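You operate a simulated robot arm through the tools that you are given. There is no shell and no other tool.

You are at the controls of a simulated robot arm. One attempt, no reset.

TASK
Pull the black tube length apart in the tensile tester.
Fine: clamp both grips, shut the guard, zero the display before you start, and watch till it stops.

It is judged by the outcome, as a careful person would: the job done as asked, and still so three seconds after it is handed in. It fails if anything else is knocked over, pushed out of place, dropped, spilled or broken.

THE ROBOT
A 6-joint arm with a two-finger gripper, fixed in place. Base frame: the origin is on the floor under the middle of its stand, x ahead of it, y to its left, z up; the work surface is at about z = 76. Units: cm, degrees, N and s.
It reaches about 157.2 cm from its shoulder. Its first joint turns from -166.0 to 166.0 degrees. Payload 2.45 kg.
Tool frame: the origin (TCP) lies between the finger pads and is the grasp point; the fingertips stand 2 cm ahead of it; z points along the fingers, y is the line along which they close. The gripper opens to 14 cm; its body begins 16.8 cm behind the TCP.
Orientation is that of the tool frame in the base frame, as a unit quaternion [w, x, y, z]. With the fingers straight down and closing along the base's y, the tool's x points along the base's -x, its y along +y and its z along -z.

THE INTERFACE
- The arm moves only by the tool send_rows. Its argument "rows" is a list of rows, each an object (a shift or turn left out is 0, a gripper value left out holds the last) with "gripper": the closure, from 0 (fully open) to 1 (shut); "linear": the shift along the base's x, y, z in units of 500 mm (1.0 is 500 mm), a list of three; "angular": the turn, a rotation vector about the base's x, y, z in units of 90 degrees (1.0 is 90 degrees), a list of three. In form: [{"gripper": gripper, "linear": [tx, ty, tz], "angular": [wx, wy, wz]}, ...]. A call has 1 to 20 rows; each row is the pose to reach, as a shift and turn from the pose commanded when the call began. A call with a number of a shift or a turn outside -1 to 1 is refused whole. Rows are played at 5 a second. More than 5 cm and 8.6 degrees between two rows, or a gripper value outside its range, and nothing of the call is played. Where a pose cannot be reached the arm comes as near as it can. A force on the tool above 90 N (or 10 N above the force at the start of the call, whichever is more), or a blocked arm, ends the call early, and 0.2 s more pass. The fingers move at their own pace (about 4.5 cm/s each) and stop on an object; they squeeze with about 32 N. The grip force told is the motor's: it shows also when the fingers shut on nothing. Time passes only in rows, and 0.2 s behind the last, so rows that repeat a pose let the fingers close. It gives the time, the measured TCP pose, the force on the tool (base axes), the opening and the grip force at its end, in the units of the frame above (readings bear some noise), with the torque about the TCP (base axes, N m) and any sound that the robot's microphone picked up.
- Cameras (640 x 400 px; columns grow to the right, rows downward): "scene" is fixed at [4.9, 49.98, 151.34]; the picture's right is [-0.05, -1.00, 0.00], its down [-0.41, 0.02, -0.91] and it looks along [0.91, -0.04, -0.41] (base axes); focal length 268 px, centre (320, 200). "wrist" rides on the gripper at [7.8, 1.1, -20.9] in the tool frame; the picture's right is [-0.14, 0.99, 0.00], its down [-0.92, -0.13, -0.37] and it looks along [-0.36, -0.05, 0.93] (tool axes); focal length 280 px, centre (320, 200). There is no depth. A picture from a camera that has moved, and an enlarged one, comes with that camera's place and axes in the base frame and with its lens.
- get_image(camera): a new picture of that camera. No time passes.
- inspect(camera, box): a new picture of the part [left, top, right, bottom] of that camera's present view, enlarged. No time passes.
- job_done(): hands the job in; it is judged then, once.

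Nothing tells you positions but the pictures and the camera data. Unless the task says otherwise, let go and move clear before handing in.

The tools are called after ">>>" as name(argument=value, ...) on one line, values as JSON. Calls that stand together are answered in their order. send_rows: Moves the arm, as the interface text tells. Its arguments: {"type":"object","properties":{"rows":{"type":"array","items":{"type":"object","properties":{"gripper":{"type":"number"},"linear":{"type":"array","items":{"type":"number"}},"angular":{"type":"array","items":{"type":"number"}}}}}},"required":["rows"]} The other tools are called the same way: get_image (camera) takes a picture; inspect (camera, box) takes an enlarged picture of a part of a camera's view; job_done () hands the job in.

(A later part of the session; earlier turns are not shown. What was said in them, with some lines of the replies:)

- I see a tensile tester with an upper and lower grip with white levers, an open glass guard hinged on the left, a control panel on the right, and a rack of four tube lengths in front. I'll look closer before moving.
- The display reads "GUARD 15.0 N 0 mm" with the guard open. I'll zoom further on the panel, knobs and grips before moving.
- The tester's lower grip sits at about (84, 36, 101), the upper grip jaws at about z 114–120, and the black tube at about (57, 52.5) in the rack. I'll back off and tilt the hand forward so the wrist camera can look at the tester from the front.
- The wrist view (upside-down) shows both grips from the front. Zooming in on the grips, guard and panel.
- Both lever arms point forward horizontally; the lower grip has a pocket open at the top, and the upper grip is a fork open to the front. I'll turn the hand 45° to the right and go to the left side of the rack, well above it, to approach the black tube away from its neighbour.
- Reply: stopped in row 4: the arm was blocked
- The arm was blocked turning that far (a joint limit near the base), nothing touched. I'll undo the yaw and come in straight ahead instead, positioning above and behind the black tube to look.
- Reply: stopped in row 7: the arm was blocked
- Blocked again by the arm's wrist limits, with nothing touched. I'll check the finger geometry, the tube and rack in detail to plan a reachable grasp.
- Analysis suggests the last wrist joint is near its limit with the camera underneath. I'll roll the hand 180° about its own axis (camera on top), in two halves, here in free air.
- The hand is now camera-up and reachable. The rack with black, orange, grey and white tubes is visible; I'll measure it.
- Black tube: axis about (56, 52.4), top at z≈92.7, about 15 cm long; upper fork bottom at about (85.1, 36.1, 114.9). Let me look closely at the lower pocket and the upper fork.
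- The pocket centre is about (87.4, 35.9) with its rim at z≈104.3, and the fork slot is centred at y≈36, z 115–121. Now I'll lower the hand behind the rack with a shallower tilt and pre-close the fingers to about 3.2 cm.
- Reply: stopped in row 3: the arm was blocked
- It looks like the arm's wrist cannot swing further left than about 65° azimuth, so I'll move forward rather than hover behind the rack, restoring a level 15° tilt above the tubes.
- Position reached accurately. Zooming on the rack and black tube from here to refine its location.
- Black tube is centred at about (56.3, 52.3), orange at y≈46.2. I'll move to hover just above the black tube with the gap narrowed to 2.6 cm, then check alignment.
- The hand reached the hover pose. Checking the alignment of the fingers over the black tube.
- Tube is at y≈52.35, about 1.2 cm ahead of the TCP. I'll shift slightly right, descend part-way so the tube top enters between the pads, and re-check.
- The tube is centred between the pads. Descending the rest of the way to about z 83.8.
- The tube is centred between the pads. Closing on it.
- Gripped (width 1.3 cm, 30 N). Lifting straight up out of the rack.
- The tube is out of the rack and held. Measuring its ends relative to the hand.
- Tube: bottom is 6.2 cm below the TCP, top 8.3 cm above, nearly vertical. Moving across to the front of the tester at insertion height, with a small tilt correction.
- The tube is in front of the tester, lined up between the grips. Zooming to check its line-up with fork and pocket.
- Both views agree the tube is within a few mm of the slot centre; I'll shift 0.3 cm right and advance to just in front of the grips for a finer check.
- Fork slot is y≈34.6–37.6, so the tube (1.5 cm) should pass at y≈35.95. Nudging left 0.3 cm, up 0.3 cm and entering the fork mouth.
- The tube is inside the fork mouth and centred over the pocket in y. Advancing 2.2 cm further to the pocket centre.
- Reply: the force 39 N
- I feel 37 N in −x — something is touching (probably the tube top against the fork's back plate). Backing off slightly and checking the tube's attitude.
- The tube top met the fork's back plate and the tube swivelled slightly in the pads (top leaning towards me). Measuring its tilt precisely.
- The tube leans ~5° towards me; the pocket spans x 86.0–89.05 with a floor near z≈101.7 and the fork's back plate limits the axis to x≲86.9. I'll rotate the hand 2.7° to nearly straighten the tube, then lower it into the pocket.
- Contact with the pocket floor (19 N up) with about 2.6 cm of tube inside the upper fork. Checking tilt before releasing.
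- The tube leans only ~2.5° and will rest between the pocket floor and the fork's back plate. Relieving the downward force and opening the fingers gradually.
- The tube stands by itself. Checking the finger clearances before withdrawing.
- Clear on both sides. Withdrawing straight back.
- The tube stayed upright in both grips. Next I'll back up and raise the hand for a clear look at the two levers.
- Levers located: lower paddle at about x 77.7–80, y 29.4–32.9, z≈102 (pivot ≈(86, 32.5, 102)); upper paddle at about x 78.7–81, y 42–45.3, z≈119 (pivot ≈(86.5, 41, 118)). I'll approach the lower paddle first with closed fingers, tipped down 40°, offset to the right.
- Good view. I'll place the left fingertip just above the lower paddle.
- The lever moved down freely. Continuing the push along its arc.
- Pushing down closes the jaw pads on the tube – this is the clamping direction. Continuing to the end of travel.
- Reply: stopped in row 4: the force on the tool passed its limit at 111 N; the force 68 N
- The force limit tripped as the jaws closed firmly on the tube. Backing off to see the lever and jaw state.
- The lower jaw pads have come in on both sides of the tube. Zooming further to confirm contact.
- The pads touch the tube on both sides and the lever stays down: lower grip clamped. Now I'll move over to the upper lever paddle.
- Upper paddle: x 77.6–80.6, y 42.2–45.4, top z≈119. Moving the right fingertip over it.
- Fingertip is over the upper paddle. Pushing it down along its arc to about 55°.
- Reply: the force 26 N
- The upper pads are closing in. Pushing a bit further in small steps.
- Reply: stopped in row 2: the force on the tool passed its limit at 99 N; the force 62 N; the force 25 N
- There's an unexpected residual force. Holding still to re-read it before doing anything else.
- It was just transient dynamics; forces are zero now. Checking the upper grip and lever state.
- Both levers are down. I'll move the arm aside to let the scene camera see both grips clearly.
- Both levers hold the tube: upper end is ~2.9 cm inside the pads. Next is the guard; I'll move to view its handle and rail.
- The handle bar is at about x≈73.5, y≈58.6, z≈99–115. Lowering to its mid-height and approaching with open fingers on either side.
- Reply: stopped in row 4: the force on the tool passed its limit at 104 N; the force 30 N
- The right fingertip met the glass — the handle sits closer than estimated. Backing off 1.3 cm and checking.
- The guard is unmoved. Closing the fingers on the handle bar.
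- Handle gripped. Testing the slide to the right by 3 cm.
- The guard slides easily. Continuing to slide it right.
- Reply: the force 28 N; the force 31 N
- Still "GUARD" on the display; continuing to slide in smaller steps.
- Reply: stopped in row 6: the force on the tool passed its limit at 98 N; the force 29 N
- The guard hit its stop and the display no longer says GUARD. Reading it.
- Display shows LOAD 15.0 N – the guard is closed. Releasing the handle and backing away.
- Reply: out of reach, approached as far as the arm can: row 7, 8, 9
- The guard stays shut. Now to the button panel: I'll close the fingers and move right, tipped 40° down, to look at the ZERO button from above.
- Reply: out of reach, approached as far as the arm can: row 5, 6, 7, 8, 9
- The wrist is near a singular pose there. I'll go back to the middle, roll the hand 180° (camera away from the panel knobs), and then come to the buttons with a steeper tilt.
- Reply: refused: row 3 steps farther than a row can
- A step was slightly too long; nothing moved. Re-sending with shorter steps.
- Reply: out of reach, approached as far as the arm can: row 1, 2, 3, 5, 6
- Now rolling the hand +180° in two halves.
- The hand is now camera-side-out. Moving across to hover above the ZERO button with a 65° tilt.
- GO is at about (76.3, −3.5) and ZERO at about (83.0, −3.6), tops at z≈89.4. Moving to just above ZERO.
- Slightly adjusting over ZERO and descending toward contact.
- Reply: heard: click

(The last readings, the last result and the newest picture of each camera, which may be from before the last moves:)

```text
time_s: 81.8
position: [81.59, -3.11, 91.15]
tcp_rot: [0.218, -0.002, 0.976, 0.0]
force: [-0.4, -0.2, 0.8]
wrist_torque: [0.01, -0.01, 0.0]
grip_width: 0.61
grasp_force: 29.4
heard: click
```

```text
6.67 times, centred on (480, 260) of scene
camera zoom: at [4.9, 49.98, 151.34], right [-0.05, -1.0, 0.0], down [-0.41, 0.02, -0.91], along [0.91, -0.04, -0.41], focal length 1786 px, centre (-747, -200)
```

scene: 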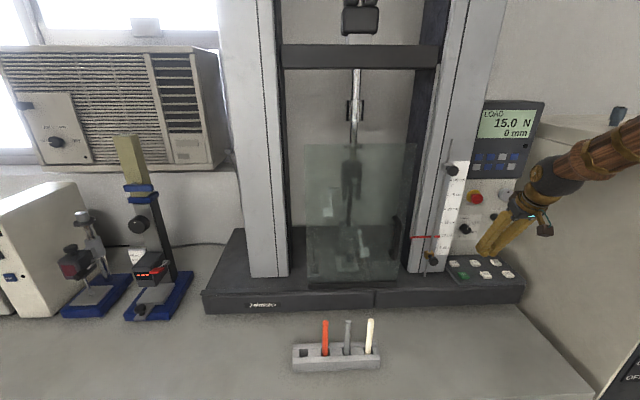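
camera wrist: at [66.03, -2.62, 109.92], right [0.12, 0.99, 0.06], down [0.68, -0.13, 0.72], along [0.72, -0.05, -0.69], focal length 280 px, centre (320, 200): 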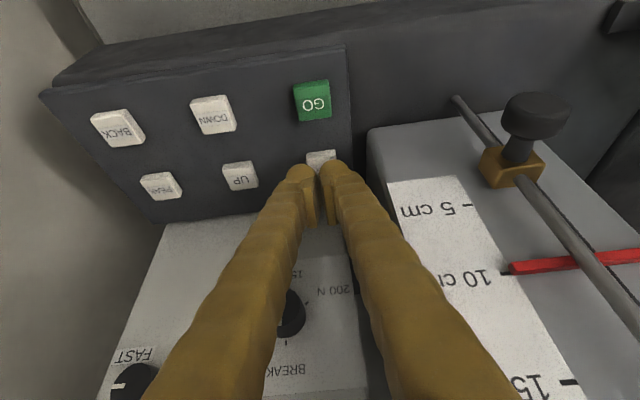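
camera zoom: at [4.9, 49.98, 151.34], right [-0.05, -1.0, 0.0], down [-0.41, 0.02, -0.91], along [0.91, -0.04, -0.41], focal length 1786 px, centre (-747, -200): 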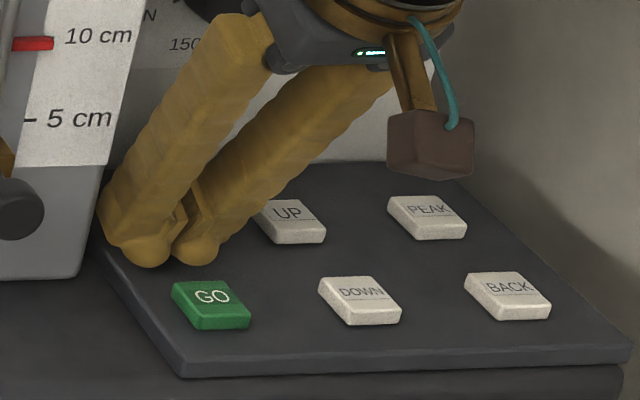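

ZERO clicked and the display reads 0.0 N with the guard shut. Lifting, and hovering over GO.

>>> send_rows(rows=[{"gripper": 1.0, "linear": [0, 0, 0.03]}, {"gripper": 1.0, "linear": [0, 0, 0.07]}, {"gripper": 1.0, "linear": [-0.06, 0, 0.07]}, {"gripper": 1.0, "linear": [-0.122, 0, 0.07]}, {"gripper": 1.0, "linear": [-0.122, 0, 0.04]}, {"gripper": 1.0, "linear": [-0.122, 0, 0.04]}])

>>> inspect(camera="wrist", box=[250, 80, 390, 220])

>>> inspect(camera="scene", box=[440, 230, 520, 290])

>>> get_image(camera="scene")

```text
time_s: 83.2
position: [75.5, -3.16, 93.19]
tcp_rot: [0.217, -0.003, 0.976, 0.0]
force: [-1.3, -0.3, -0.6]
wrist_torque: [-0.03, 0.01, 0.0]
grip_width: 0.0
grasp_force: 29.3
```

```text
2.86 times, centred on (320, 150) of wrist
camera zoom: at [59.42, -1.94, 108.87], right [0.12, 0.99, 0.06], down [0.68, -0.13, 0.72], along [0.72, -0.05, -0.69], focal length 801 px, centre (320, 343)
```

zoom: 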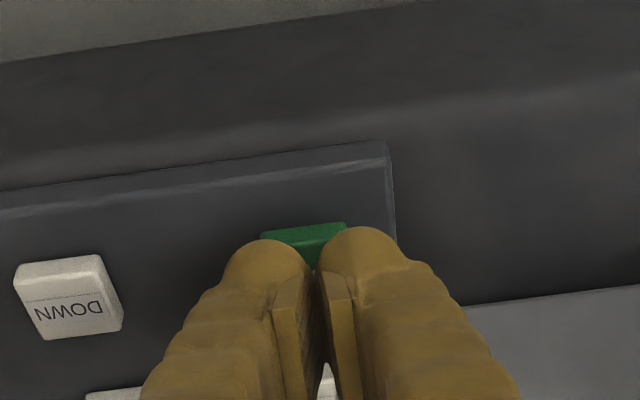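

```text
6.67 times, centred on (480, 260) of scene
camera zoom: at [4.9, 49.98, 151.34], right [-0.05, -1.0, 0.0], down [-0.41, 0.02, -0.91], along [0.91, -0.04, -0.41], focal length 1786 px, centre (-747, -200)
```

zoom: 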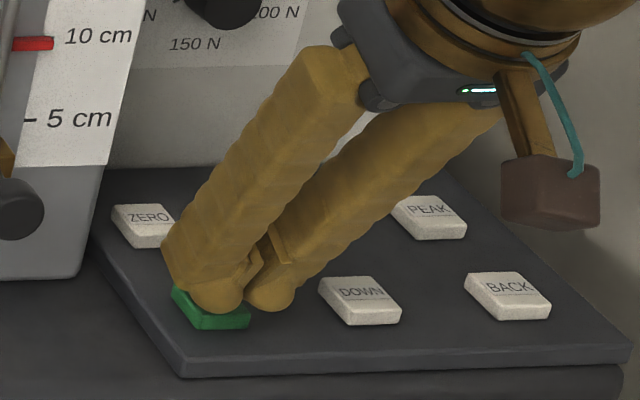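

```text
taken
```

scene: 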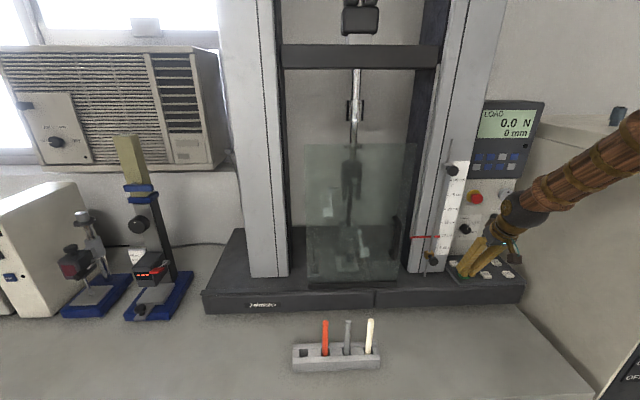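

Fingers are over GO. One last look at both grips through the guard before starting.

>>> inspect(camera="scene", box=[300, 140, 415, 285])

>>> inspect(camera="scene", box=[335, 180, 375, 240])

```text
2.76 times, centred on (358, 212) of scene
camera zoom: at [4.9, 49.98, 151.34], right [-0.05, -1.0, 0.0], down [-0.41, 0.02, -0.91], along [0.91, -0.04, -0.41], focal length 739 px, centre (217, 166)
```

zoom: 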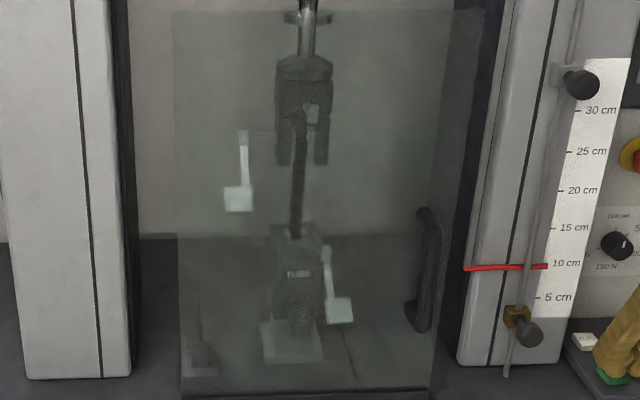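

```text
6.67 times, centred on (355, 210) of scene
camera zoom: at [4.9, 49.98, 151.34], right [-0.05, -1.0, 0.0], down [-0.41, 0.02, -0.91], along [0.91, -0.04, -0.41], focal length 1786 px, centre (87, 133)
```

zoom: 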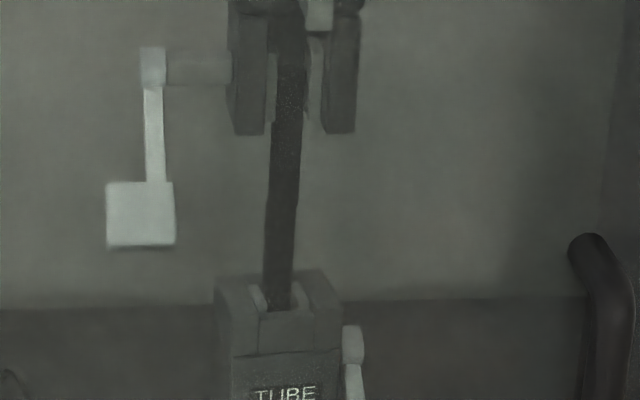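

Tube clamped in both grips, levers down, guard shut, display zeroed at 0.0 N. Pressing GO.

>>> send_rows(rows=[{"gripper": 1.0, "linear": [0, 0, -0.02]}, {"gripper": 1.0, "linear": [0, 0, -0.03]}, {"gripper": 1.0, "linear": [0, 0, -0.038]}, {"gripper": 1.0, "linear": [0, 0, -0.043]}])

>>> inspect(camera="scene", box=[460, 95, 550, 150])

>>> inspect(camera="scene", box=[300, 140, 415, 285])

```text
time_s: 84.2
position: [75.52, -3.07, 90.97]
tcp_rot: [0.217, -0.001, 0.976, 0.0]
force: [-1.8, -1.9, 14.2]
wrist_torque: [-0.02, 0.02, -0.04]
grip_width: 0.58
grasp_force: 29.2
heard: click
```

```text
7.11 times, centred on (505, 122) of scene
camera zoom: at [4.9, 49.98, 151.34], right [-0.05, -1.0, 0.0], down [-0.41, 0.02, -0.91], along [0.91, -0.04, -0.41], focal length 1905 px, centre (-996, 751)
```

zoom: 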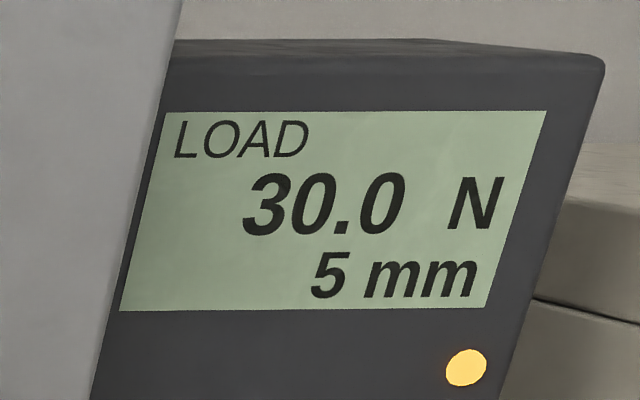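

```text
2.76 times, centred on (358, 212) of scene
camera zoom: at [4.9, 49.98, 151.34], right [-0.05, -1.0, 0.0], down [-0.41, 0.02, -0.91], along [0.91, -0.04, -0.41], focal length 739 px, centre (217, 166)
```

zoom: 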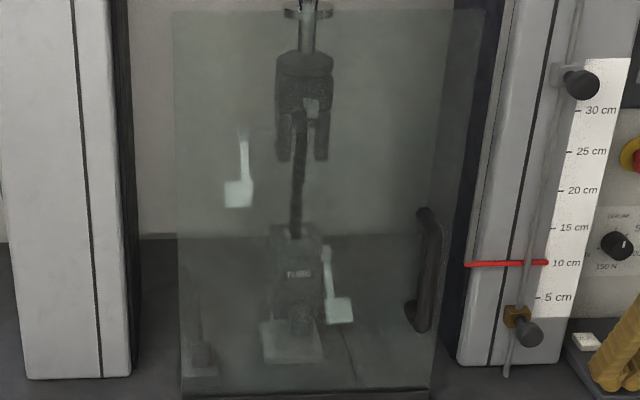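

The test is running (30 N, 5 mm, running lamp on). Lifting off the button and watching.

>>> send_rows(rows=[{"gripper": 1.0, "linear": [0, 0, 0.04]}, {"gripper": 1.0, "linear": [0, 0, 0.1]}, {"gripper": 1.0, "linear": [-0.05, 0, 0.16]}])

>>> inspect(camera="scene", box=[460, 95, 550, 150])

>>> inspect(camera="scene", box=[300, 140, 415, 285])

```text
time_s: 85.0
position: [72.93, -3.18, 99.02]
tcp_rot: [0.216, -0.002, 0.976, -0.001]
force: [0.2, 1.2, -0.5]
wrist_torque: [0.02, -0.01, 0.01]
grip_width: 0.0
grasp_force: 29.8
```

```text
7.11 times, centred on (505, 122) of scene
camera zoom: at [4.9, 49.98, 151.34], right [-0.05, -1.0, 0.0], down [-0.41, 0.02, -0.91], along [0.91, -0.04, -0.41], focal length 1905 px, centre (-996, 751)
```

zoom: 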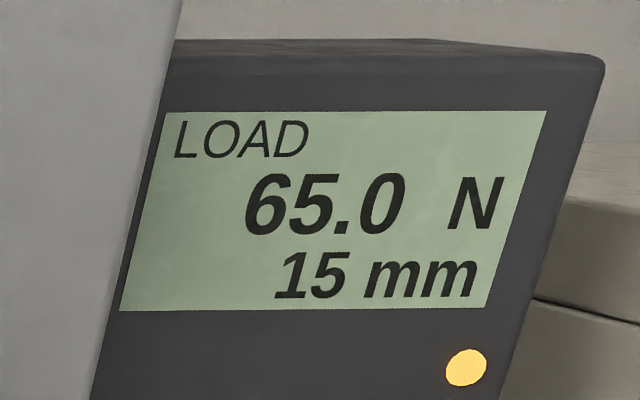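

```text
2.76 times, centred on (358, 212) of scene
camera zoom: at [4.9, 49.98, 151.34], right [-0.05, -1.0, 0.0], down [-0.41, 0.02, -0.91], along [0.91, -0.04, -0.41], focal length 739 px, centre (217, 166)
```

zoom: 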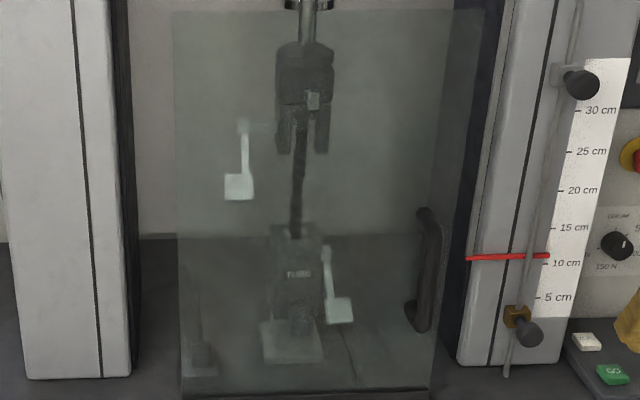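

Load rising (65 N at 15 mm). Holding still and watching.

>>> send_rows(rows=[{"gripper": 1.0}, {"gripper": 1.0}, {"gripper": 1.0}, {"gripper": 1.0}, {"gripper": 1.0}])

>>> inspect(camera="scene", box=[460, 95, 550, 150])

>>> inspect(camera="scene", box=[300, 140, 415, 285])

```text
time_s: 86.2
position: [73.04, -3.16, 98.96]
tcp_rot: [0.217, -0.002, 0.976, 0.001]
force: [0.3, 0.2, 0.0]
wrist_torque: [0.0, 0.01, 0.0]
grip_width: 0.0
grasp_force: 29.6
```

```text
7.11 times, centred on (505, 122) of scene
camera zoom: at [4.9, 49.98, 151.34], right [-0.05, -1.0, 0.0], down [-0.41, 0.02, -0.91], along [0.91, -0.04, -0.41], focal length 1905 px, centre (-996, 751)
```

zoom: 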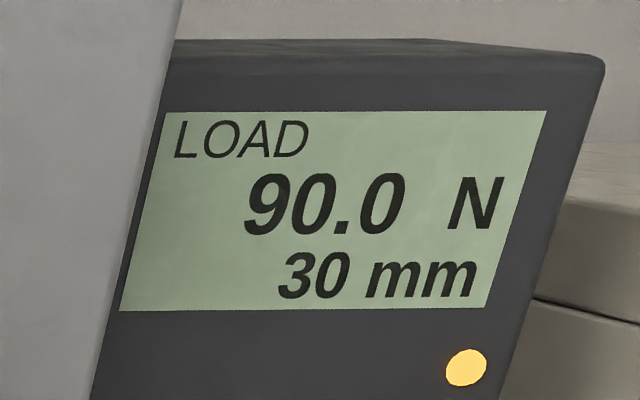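

```text
2.76 times, centred on (358, 212) of scene
camera zoom: at [4.9, 49.98, 151.34], right [-0.05, -1.0, 0.0], down [-0.41, 0.02, -0.91], along [0.91, -0.04, -0.41], focal length 739 px, centre (217, 166)
```

zoom: 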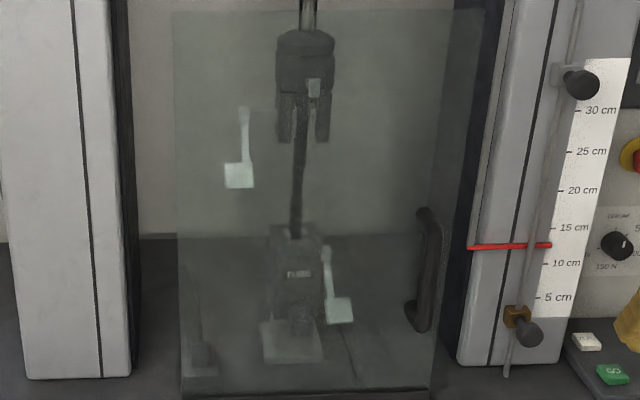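

>>> send_rows(rows=[{"gripper": 1.0}, {"gripper": 1.0}, {"gripper": 1.0}, {"gripper": 1.0}, {"gripper": 1.0}, {"gripper": 1.0}, {"gripper": 1.0}, {"gripper": 1.0}])

>>> inspect(camera="scene", box=[460, 95, 550, 150])

>>> inspect(camera="scene", box=[300, 140, 415, 285])

```text
time_s: 88.0
position: [73.02, -3.23, 98.93]
tcp_rot: [0.216, -0.001, 0.976, 0.001]
force: [-0.4, 0.2, 0.0]
wrist_torque: [-0.01, -0.01, 0.0]
grip_width: 0.0
grasp_force: 29.1
```

```text
7.11 times, centred on (505, 122) of scene
camera zoom: at [4.9, 49.98, 151.34], right [-0.05, -1.0, 0.0], down [-0.41, 0.02, -0.91], along [0.91, -0.04, -0.41], focal length 1905 px, centre (-996, 751)
```

zoom: 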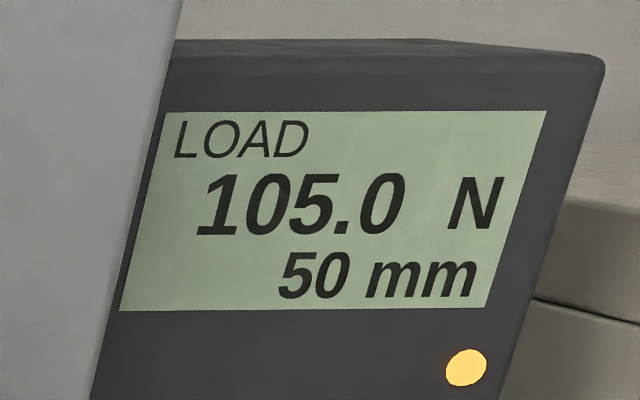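

```text
2.76 times, centred on (358, 212) of scene
camera zoom: at [4.9, 49.98, 151.34], right [-0.05, -1.0, 0.0], down [-0.41, 0.02, -0.91], along [0.91, -0.04, -0.41], focal length 739 px, centre (217, 166)
```

zoom: 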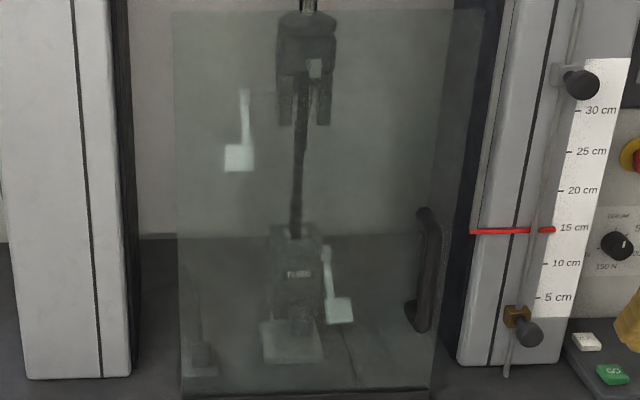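

The tube is stretching (105 N at 50 mm). Continuing to watch.

>>> send_rows(rows=[{"gripper": 1.0}, {"gripper": 1.0}, {"gripper": 1.0}, {"gripper": 1.0}, {"gripper": 1.0}, {"gripper": 1.0}, {"gripper": 1.0}, {"gripper": 1.0}, {"gripper": 1.0}, {"gripper": 1.0}])

>>> inspect(camera="scene", box=[460, 95, 550, 150])

>>> inspect(camera="scene", box=[300, 120, 460, 285])

```text
time_s: 90.2
position: [72.93, -3.26, 98.99]
tcp_rot: [0.216, -0.001, 0.976, 0.001]
force: [0.7, 0.4, -0.3]
wrist_torque: [-0.02, 0.01, -0.04]
grip_width: 0.0
grasp_force: 29.6
```

```text
7.11 times, centred on (505, 122) of scene
camera zoom: at [4.9, 49.98, 151.34], right [-0.05, -1.0, 0.0], down [-0.41, 0.02, -0.91], along [0.91, -0.04, -0.41], focal length 1905 px, centre (-996, 751)
```

zoom: 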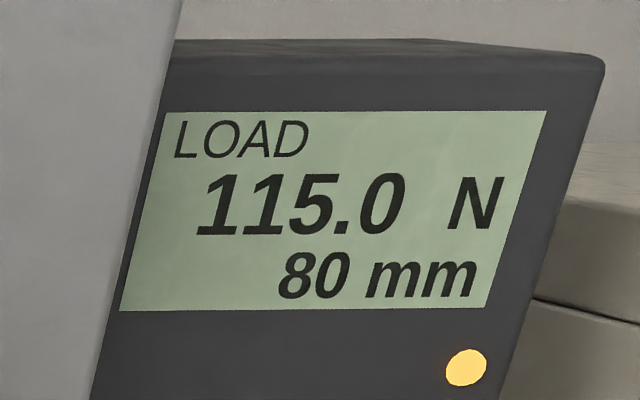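

```text
2.42 times, centred on (380, 202) of scene
camera zoom: at [4.9, 49.98, 151.34], right [-0.05, -1.0, 0.0], down [-0.41, 0.02, -0.91], along [0.91, -0.04, -0.41], focal length 650 px, centre (174, 194)
```

zoom: 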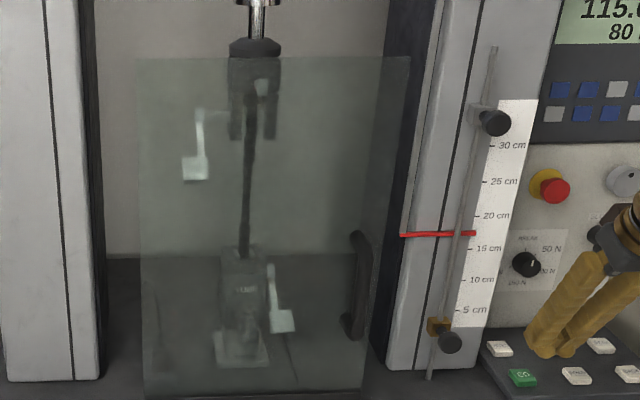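

>>> send_rows(rows=[{"gripper": 1.0}, {"gripper": 1.0}, {"gripper": 1.0}, {"gripper": 1.0}, {"gripper": 1.0}, {"gripper": 1.0}, {"gripper": 1.0}, {"gripper": 1.0}, {"gripper": 1.0}, {"gripper": 1.0}])

>>> inspect(camera="scene", box=[460, 95, 550, 150])

>>> inspect(camera="scene", box=[300, 120, 460, 285])

```text
time_s: 92.5
position: [73.03, -3.3, 99.01]
tcp_rot: [0.217, -0.002, 0.976, 0.001]
force: [-0.2, 0.5, 0.7]
wrist_torque: [-0.04, 0.0, 0.03]
grip_width: 0.0
grasp_force: 29.2
```

```text
7.11 times, centred on (505, 122) of scene
camera zoom: at [4.9, 49.98, 151.34], right [-0.05, -1.0, 0.0], down [-0.41, 0.02, -0.91], along [0.91, -0.04, -0.41], focal length 1905 px, centre (-996, 751)
```

zoom: 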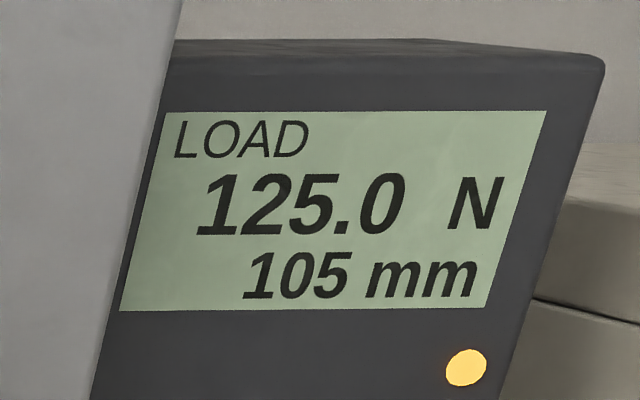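

```text
2.42 times, centred on (380, 202) of scene
camera zoom: at [4.9, 49.98, 151.34], right [-0.05, -1.0, 0.0], down [-0.41, 0.02, -0.91], along [0.91, -0.04, -0.41], focal length 650 px, centre (174, 194)
```

zoom: 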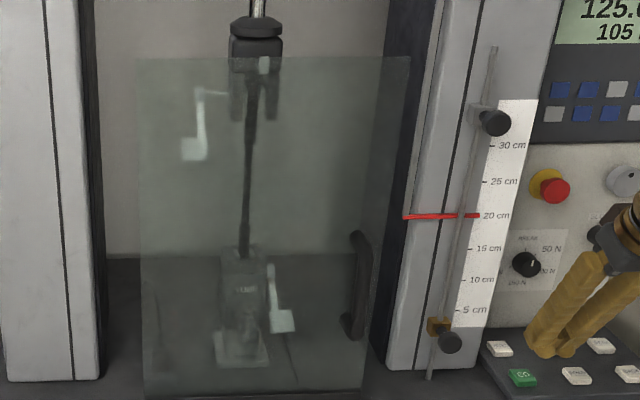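

>>> send_rows(rows=[{"gripper": 1.0}, {"gripper": 1.0}, {"gripper": 1.0}, {"gripper": 1.0}, {"gripper": 1.0}, {"gripper": 1.0}, {"gripper": 1.0}, {"gripper": 1.0}, {"gripper": 1.0}, {"gripper": 1.0}, {"gripper": 1.0}, {"gripper": 1.0}])

>>> inspect(camera="scene", box=[460, 95, 550, 150])

>>> inspect(camera="scene", box=[300, 120, 460, 285])

```text
time_s: 95.0
position: [72.89, -3.36, 98.92]
tcp_rot: [0.216, -0.001, 0.976, 0.0]
force: [0.6, 0.0, -0.4]
wrist_torque: [0.01, 0.0, -0.01]
grip_width: 0.0
grasp_force: 29.4
```

```text
7.11 times, centred on (505, 122) of scene
camera zoom: at [4.9, 49.98, 151.34], right [-0.05, -1.0, 0.0], down [-0.41, 0.02, -0.91], along [0.91, -0.04, -0.41], focal length 1905 px, centre (-996, 751)
```

zoom: 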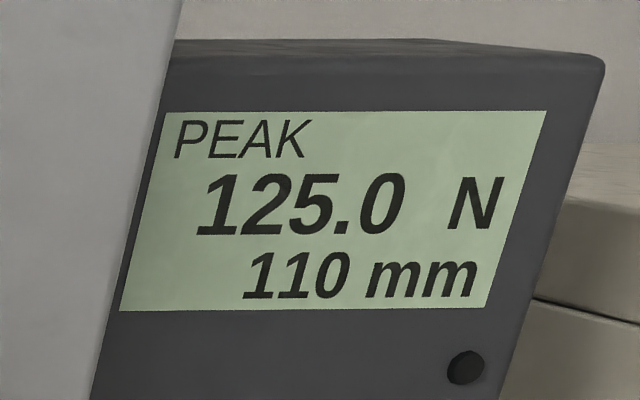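

```text
2.42 times, centred on (380, 202) of scene
camera zoom: at [4.9, 49.98, 151.34], right [-0.05, -1.0, 0.0], down [-0.41, 0.02, -0.91], along [0.91, -0.04, -0.41], focal length 650 px, centre (174, 194)
```

zoom: 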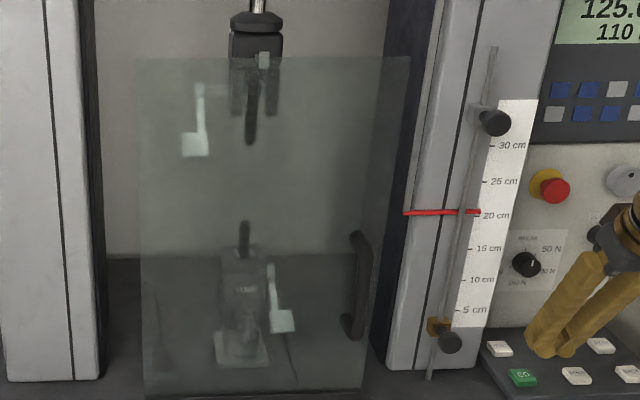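

The tube has parted: PEAK 125.0 N at 110 mm, running lamp off, both halves held in their grips. Moving the arm clear of the panel and doing a final check.

>>> send_rows(rows=[{"gripper": 1.0, "linear": [-0.04, 0, 0.03]}, {"gripper": 1.0, "linear": [-0.1, 0, 0.08]}, {"gripper": 1.0, "linear": [-0.16, 0, 0.13]}, {"gripper": 0.9, "linear": [-0.2, 0, 0.18]}, {"gripper": 0.8, "linear": [-0.2, 0, 0.2]}, {"gripper": 0.8, "linear": [-0.2, 0, 0.2]}, {"gripper": 0.8, "linear": [-0.2, 0, 0.2]}])

>>> get_image(camera="scene")

>>> inspect(camera="scene", box=[430, 95, 550, 290])

>>> inspect(camera="scene", box=[270, 140, 430, 390])

```text
time_s: 96.7
position: [62.89, -3.12, 108.95]
tcp_rot: [0.217, -0.001, 0.976, 0.0]
force: [0.2, 0.2, -0.3]
wrist_torque: [-0.03, -0.01, 0.02]
grip_width: 2.8
grasp_force: 0.1
```

```text
taken
```

scene: 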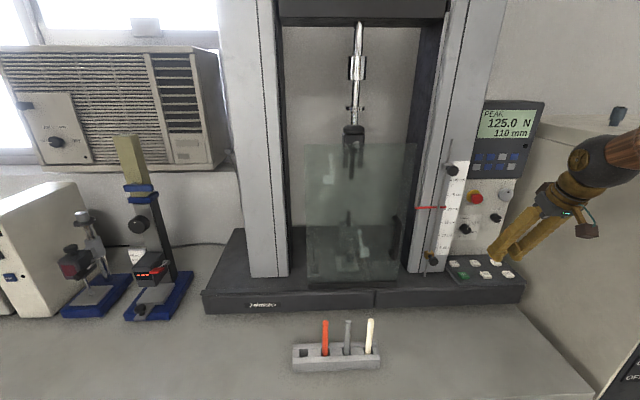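

```text
2.05 times, centred on (490, 192) of scene
camera zoom: at [4.9, 49.98, 151.34], right [-0.05, -1.0, 0.0], down [-0.41, 0.02, -0.91], along [0.91, -0.04, -0.41], focal length 550 px, centre (-29, 215)
```

zoom: 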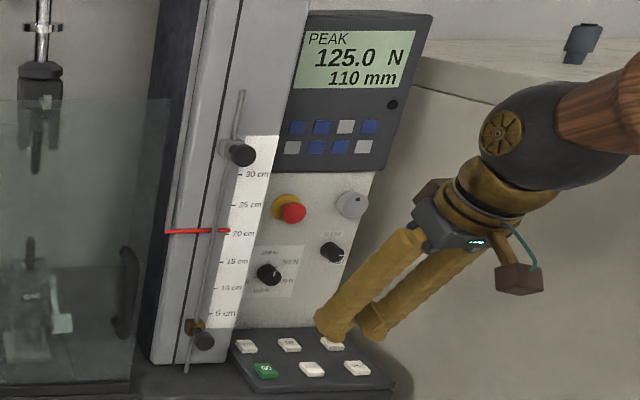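

```text
1.60 times, centred on (350, 265) of scene
camera zoom: at [4.9, 49.98, 151.34], right [-0.05, -1.0, 0.0], down [-0.41, 0.02, -0.91], along [0.91, -0.04, -0.41], focal length 429 px, centre (272, 96)
```

zoom: 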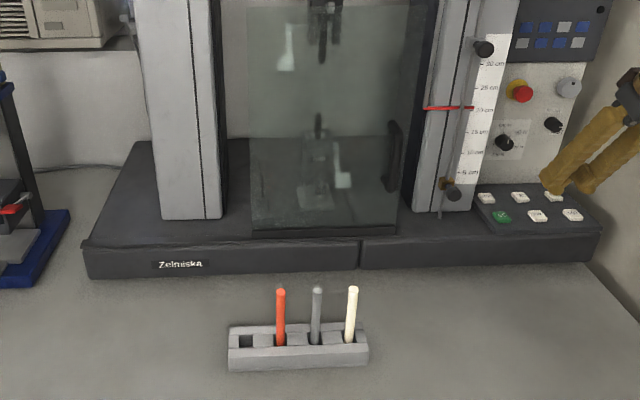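

The black tube has been pulled apart. The display holds PEAK 125.0 N at 110 mm and the machine has stopped. The guard is shut, both tube halves are still in their grips, and the rack and everything else are undisturbed. The arm is clear and holding nothing, so I'm handing in.

>>> job_done()

```text
The job is handed in.
```

The black tube was pulled apart in the tester. It parted at 110 mm with a peak load of 125.0 N, and the machine then stopped by itself.

- **Preparation:** both grips were clamped on the tube and the guard slid shut. The display was zeroed from 15.0 N to 0.0 N before I pressed GO.
- **At hand-in:** each half was still held in its grip, the guard was closed, and the other three tubes were standing in their rack. The arm was clear and empty.
- **Lower grip turned:** pushing its lever down twisted the lower grip roughly 10° on its base, and I did not turn it back.
- **Hard contacts:** the arm briefly reached about 100–110 N while I pushed each clamp lever down. It did so again when a fingertip met the guard glass, and when the guard hit its end stop. I saw no damage from any of these.
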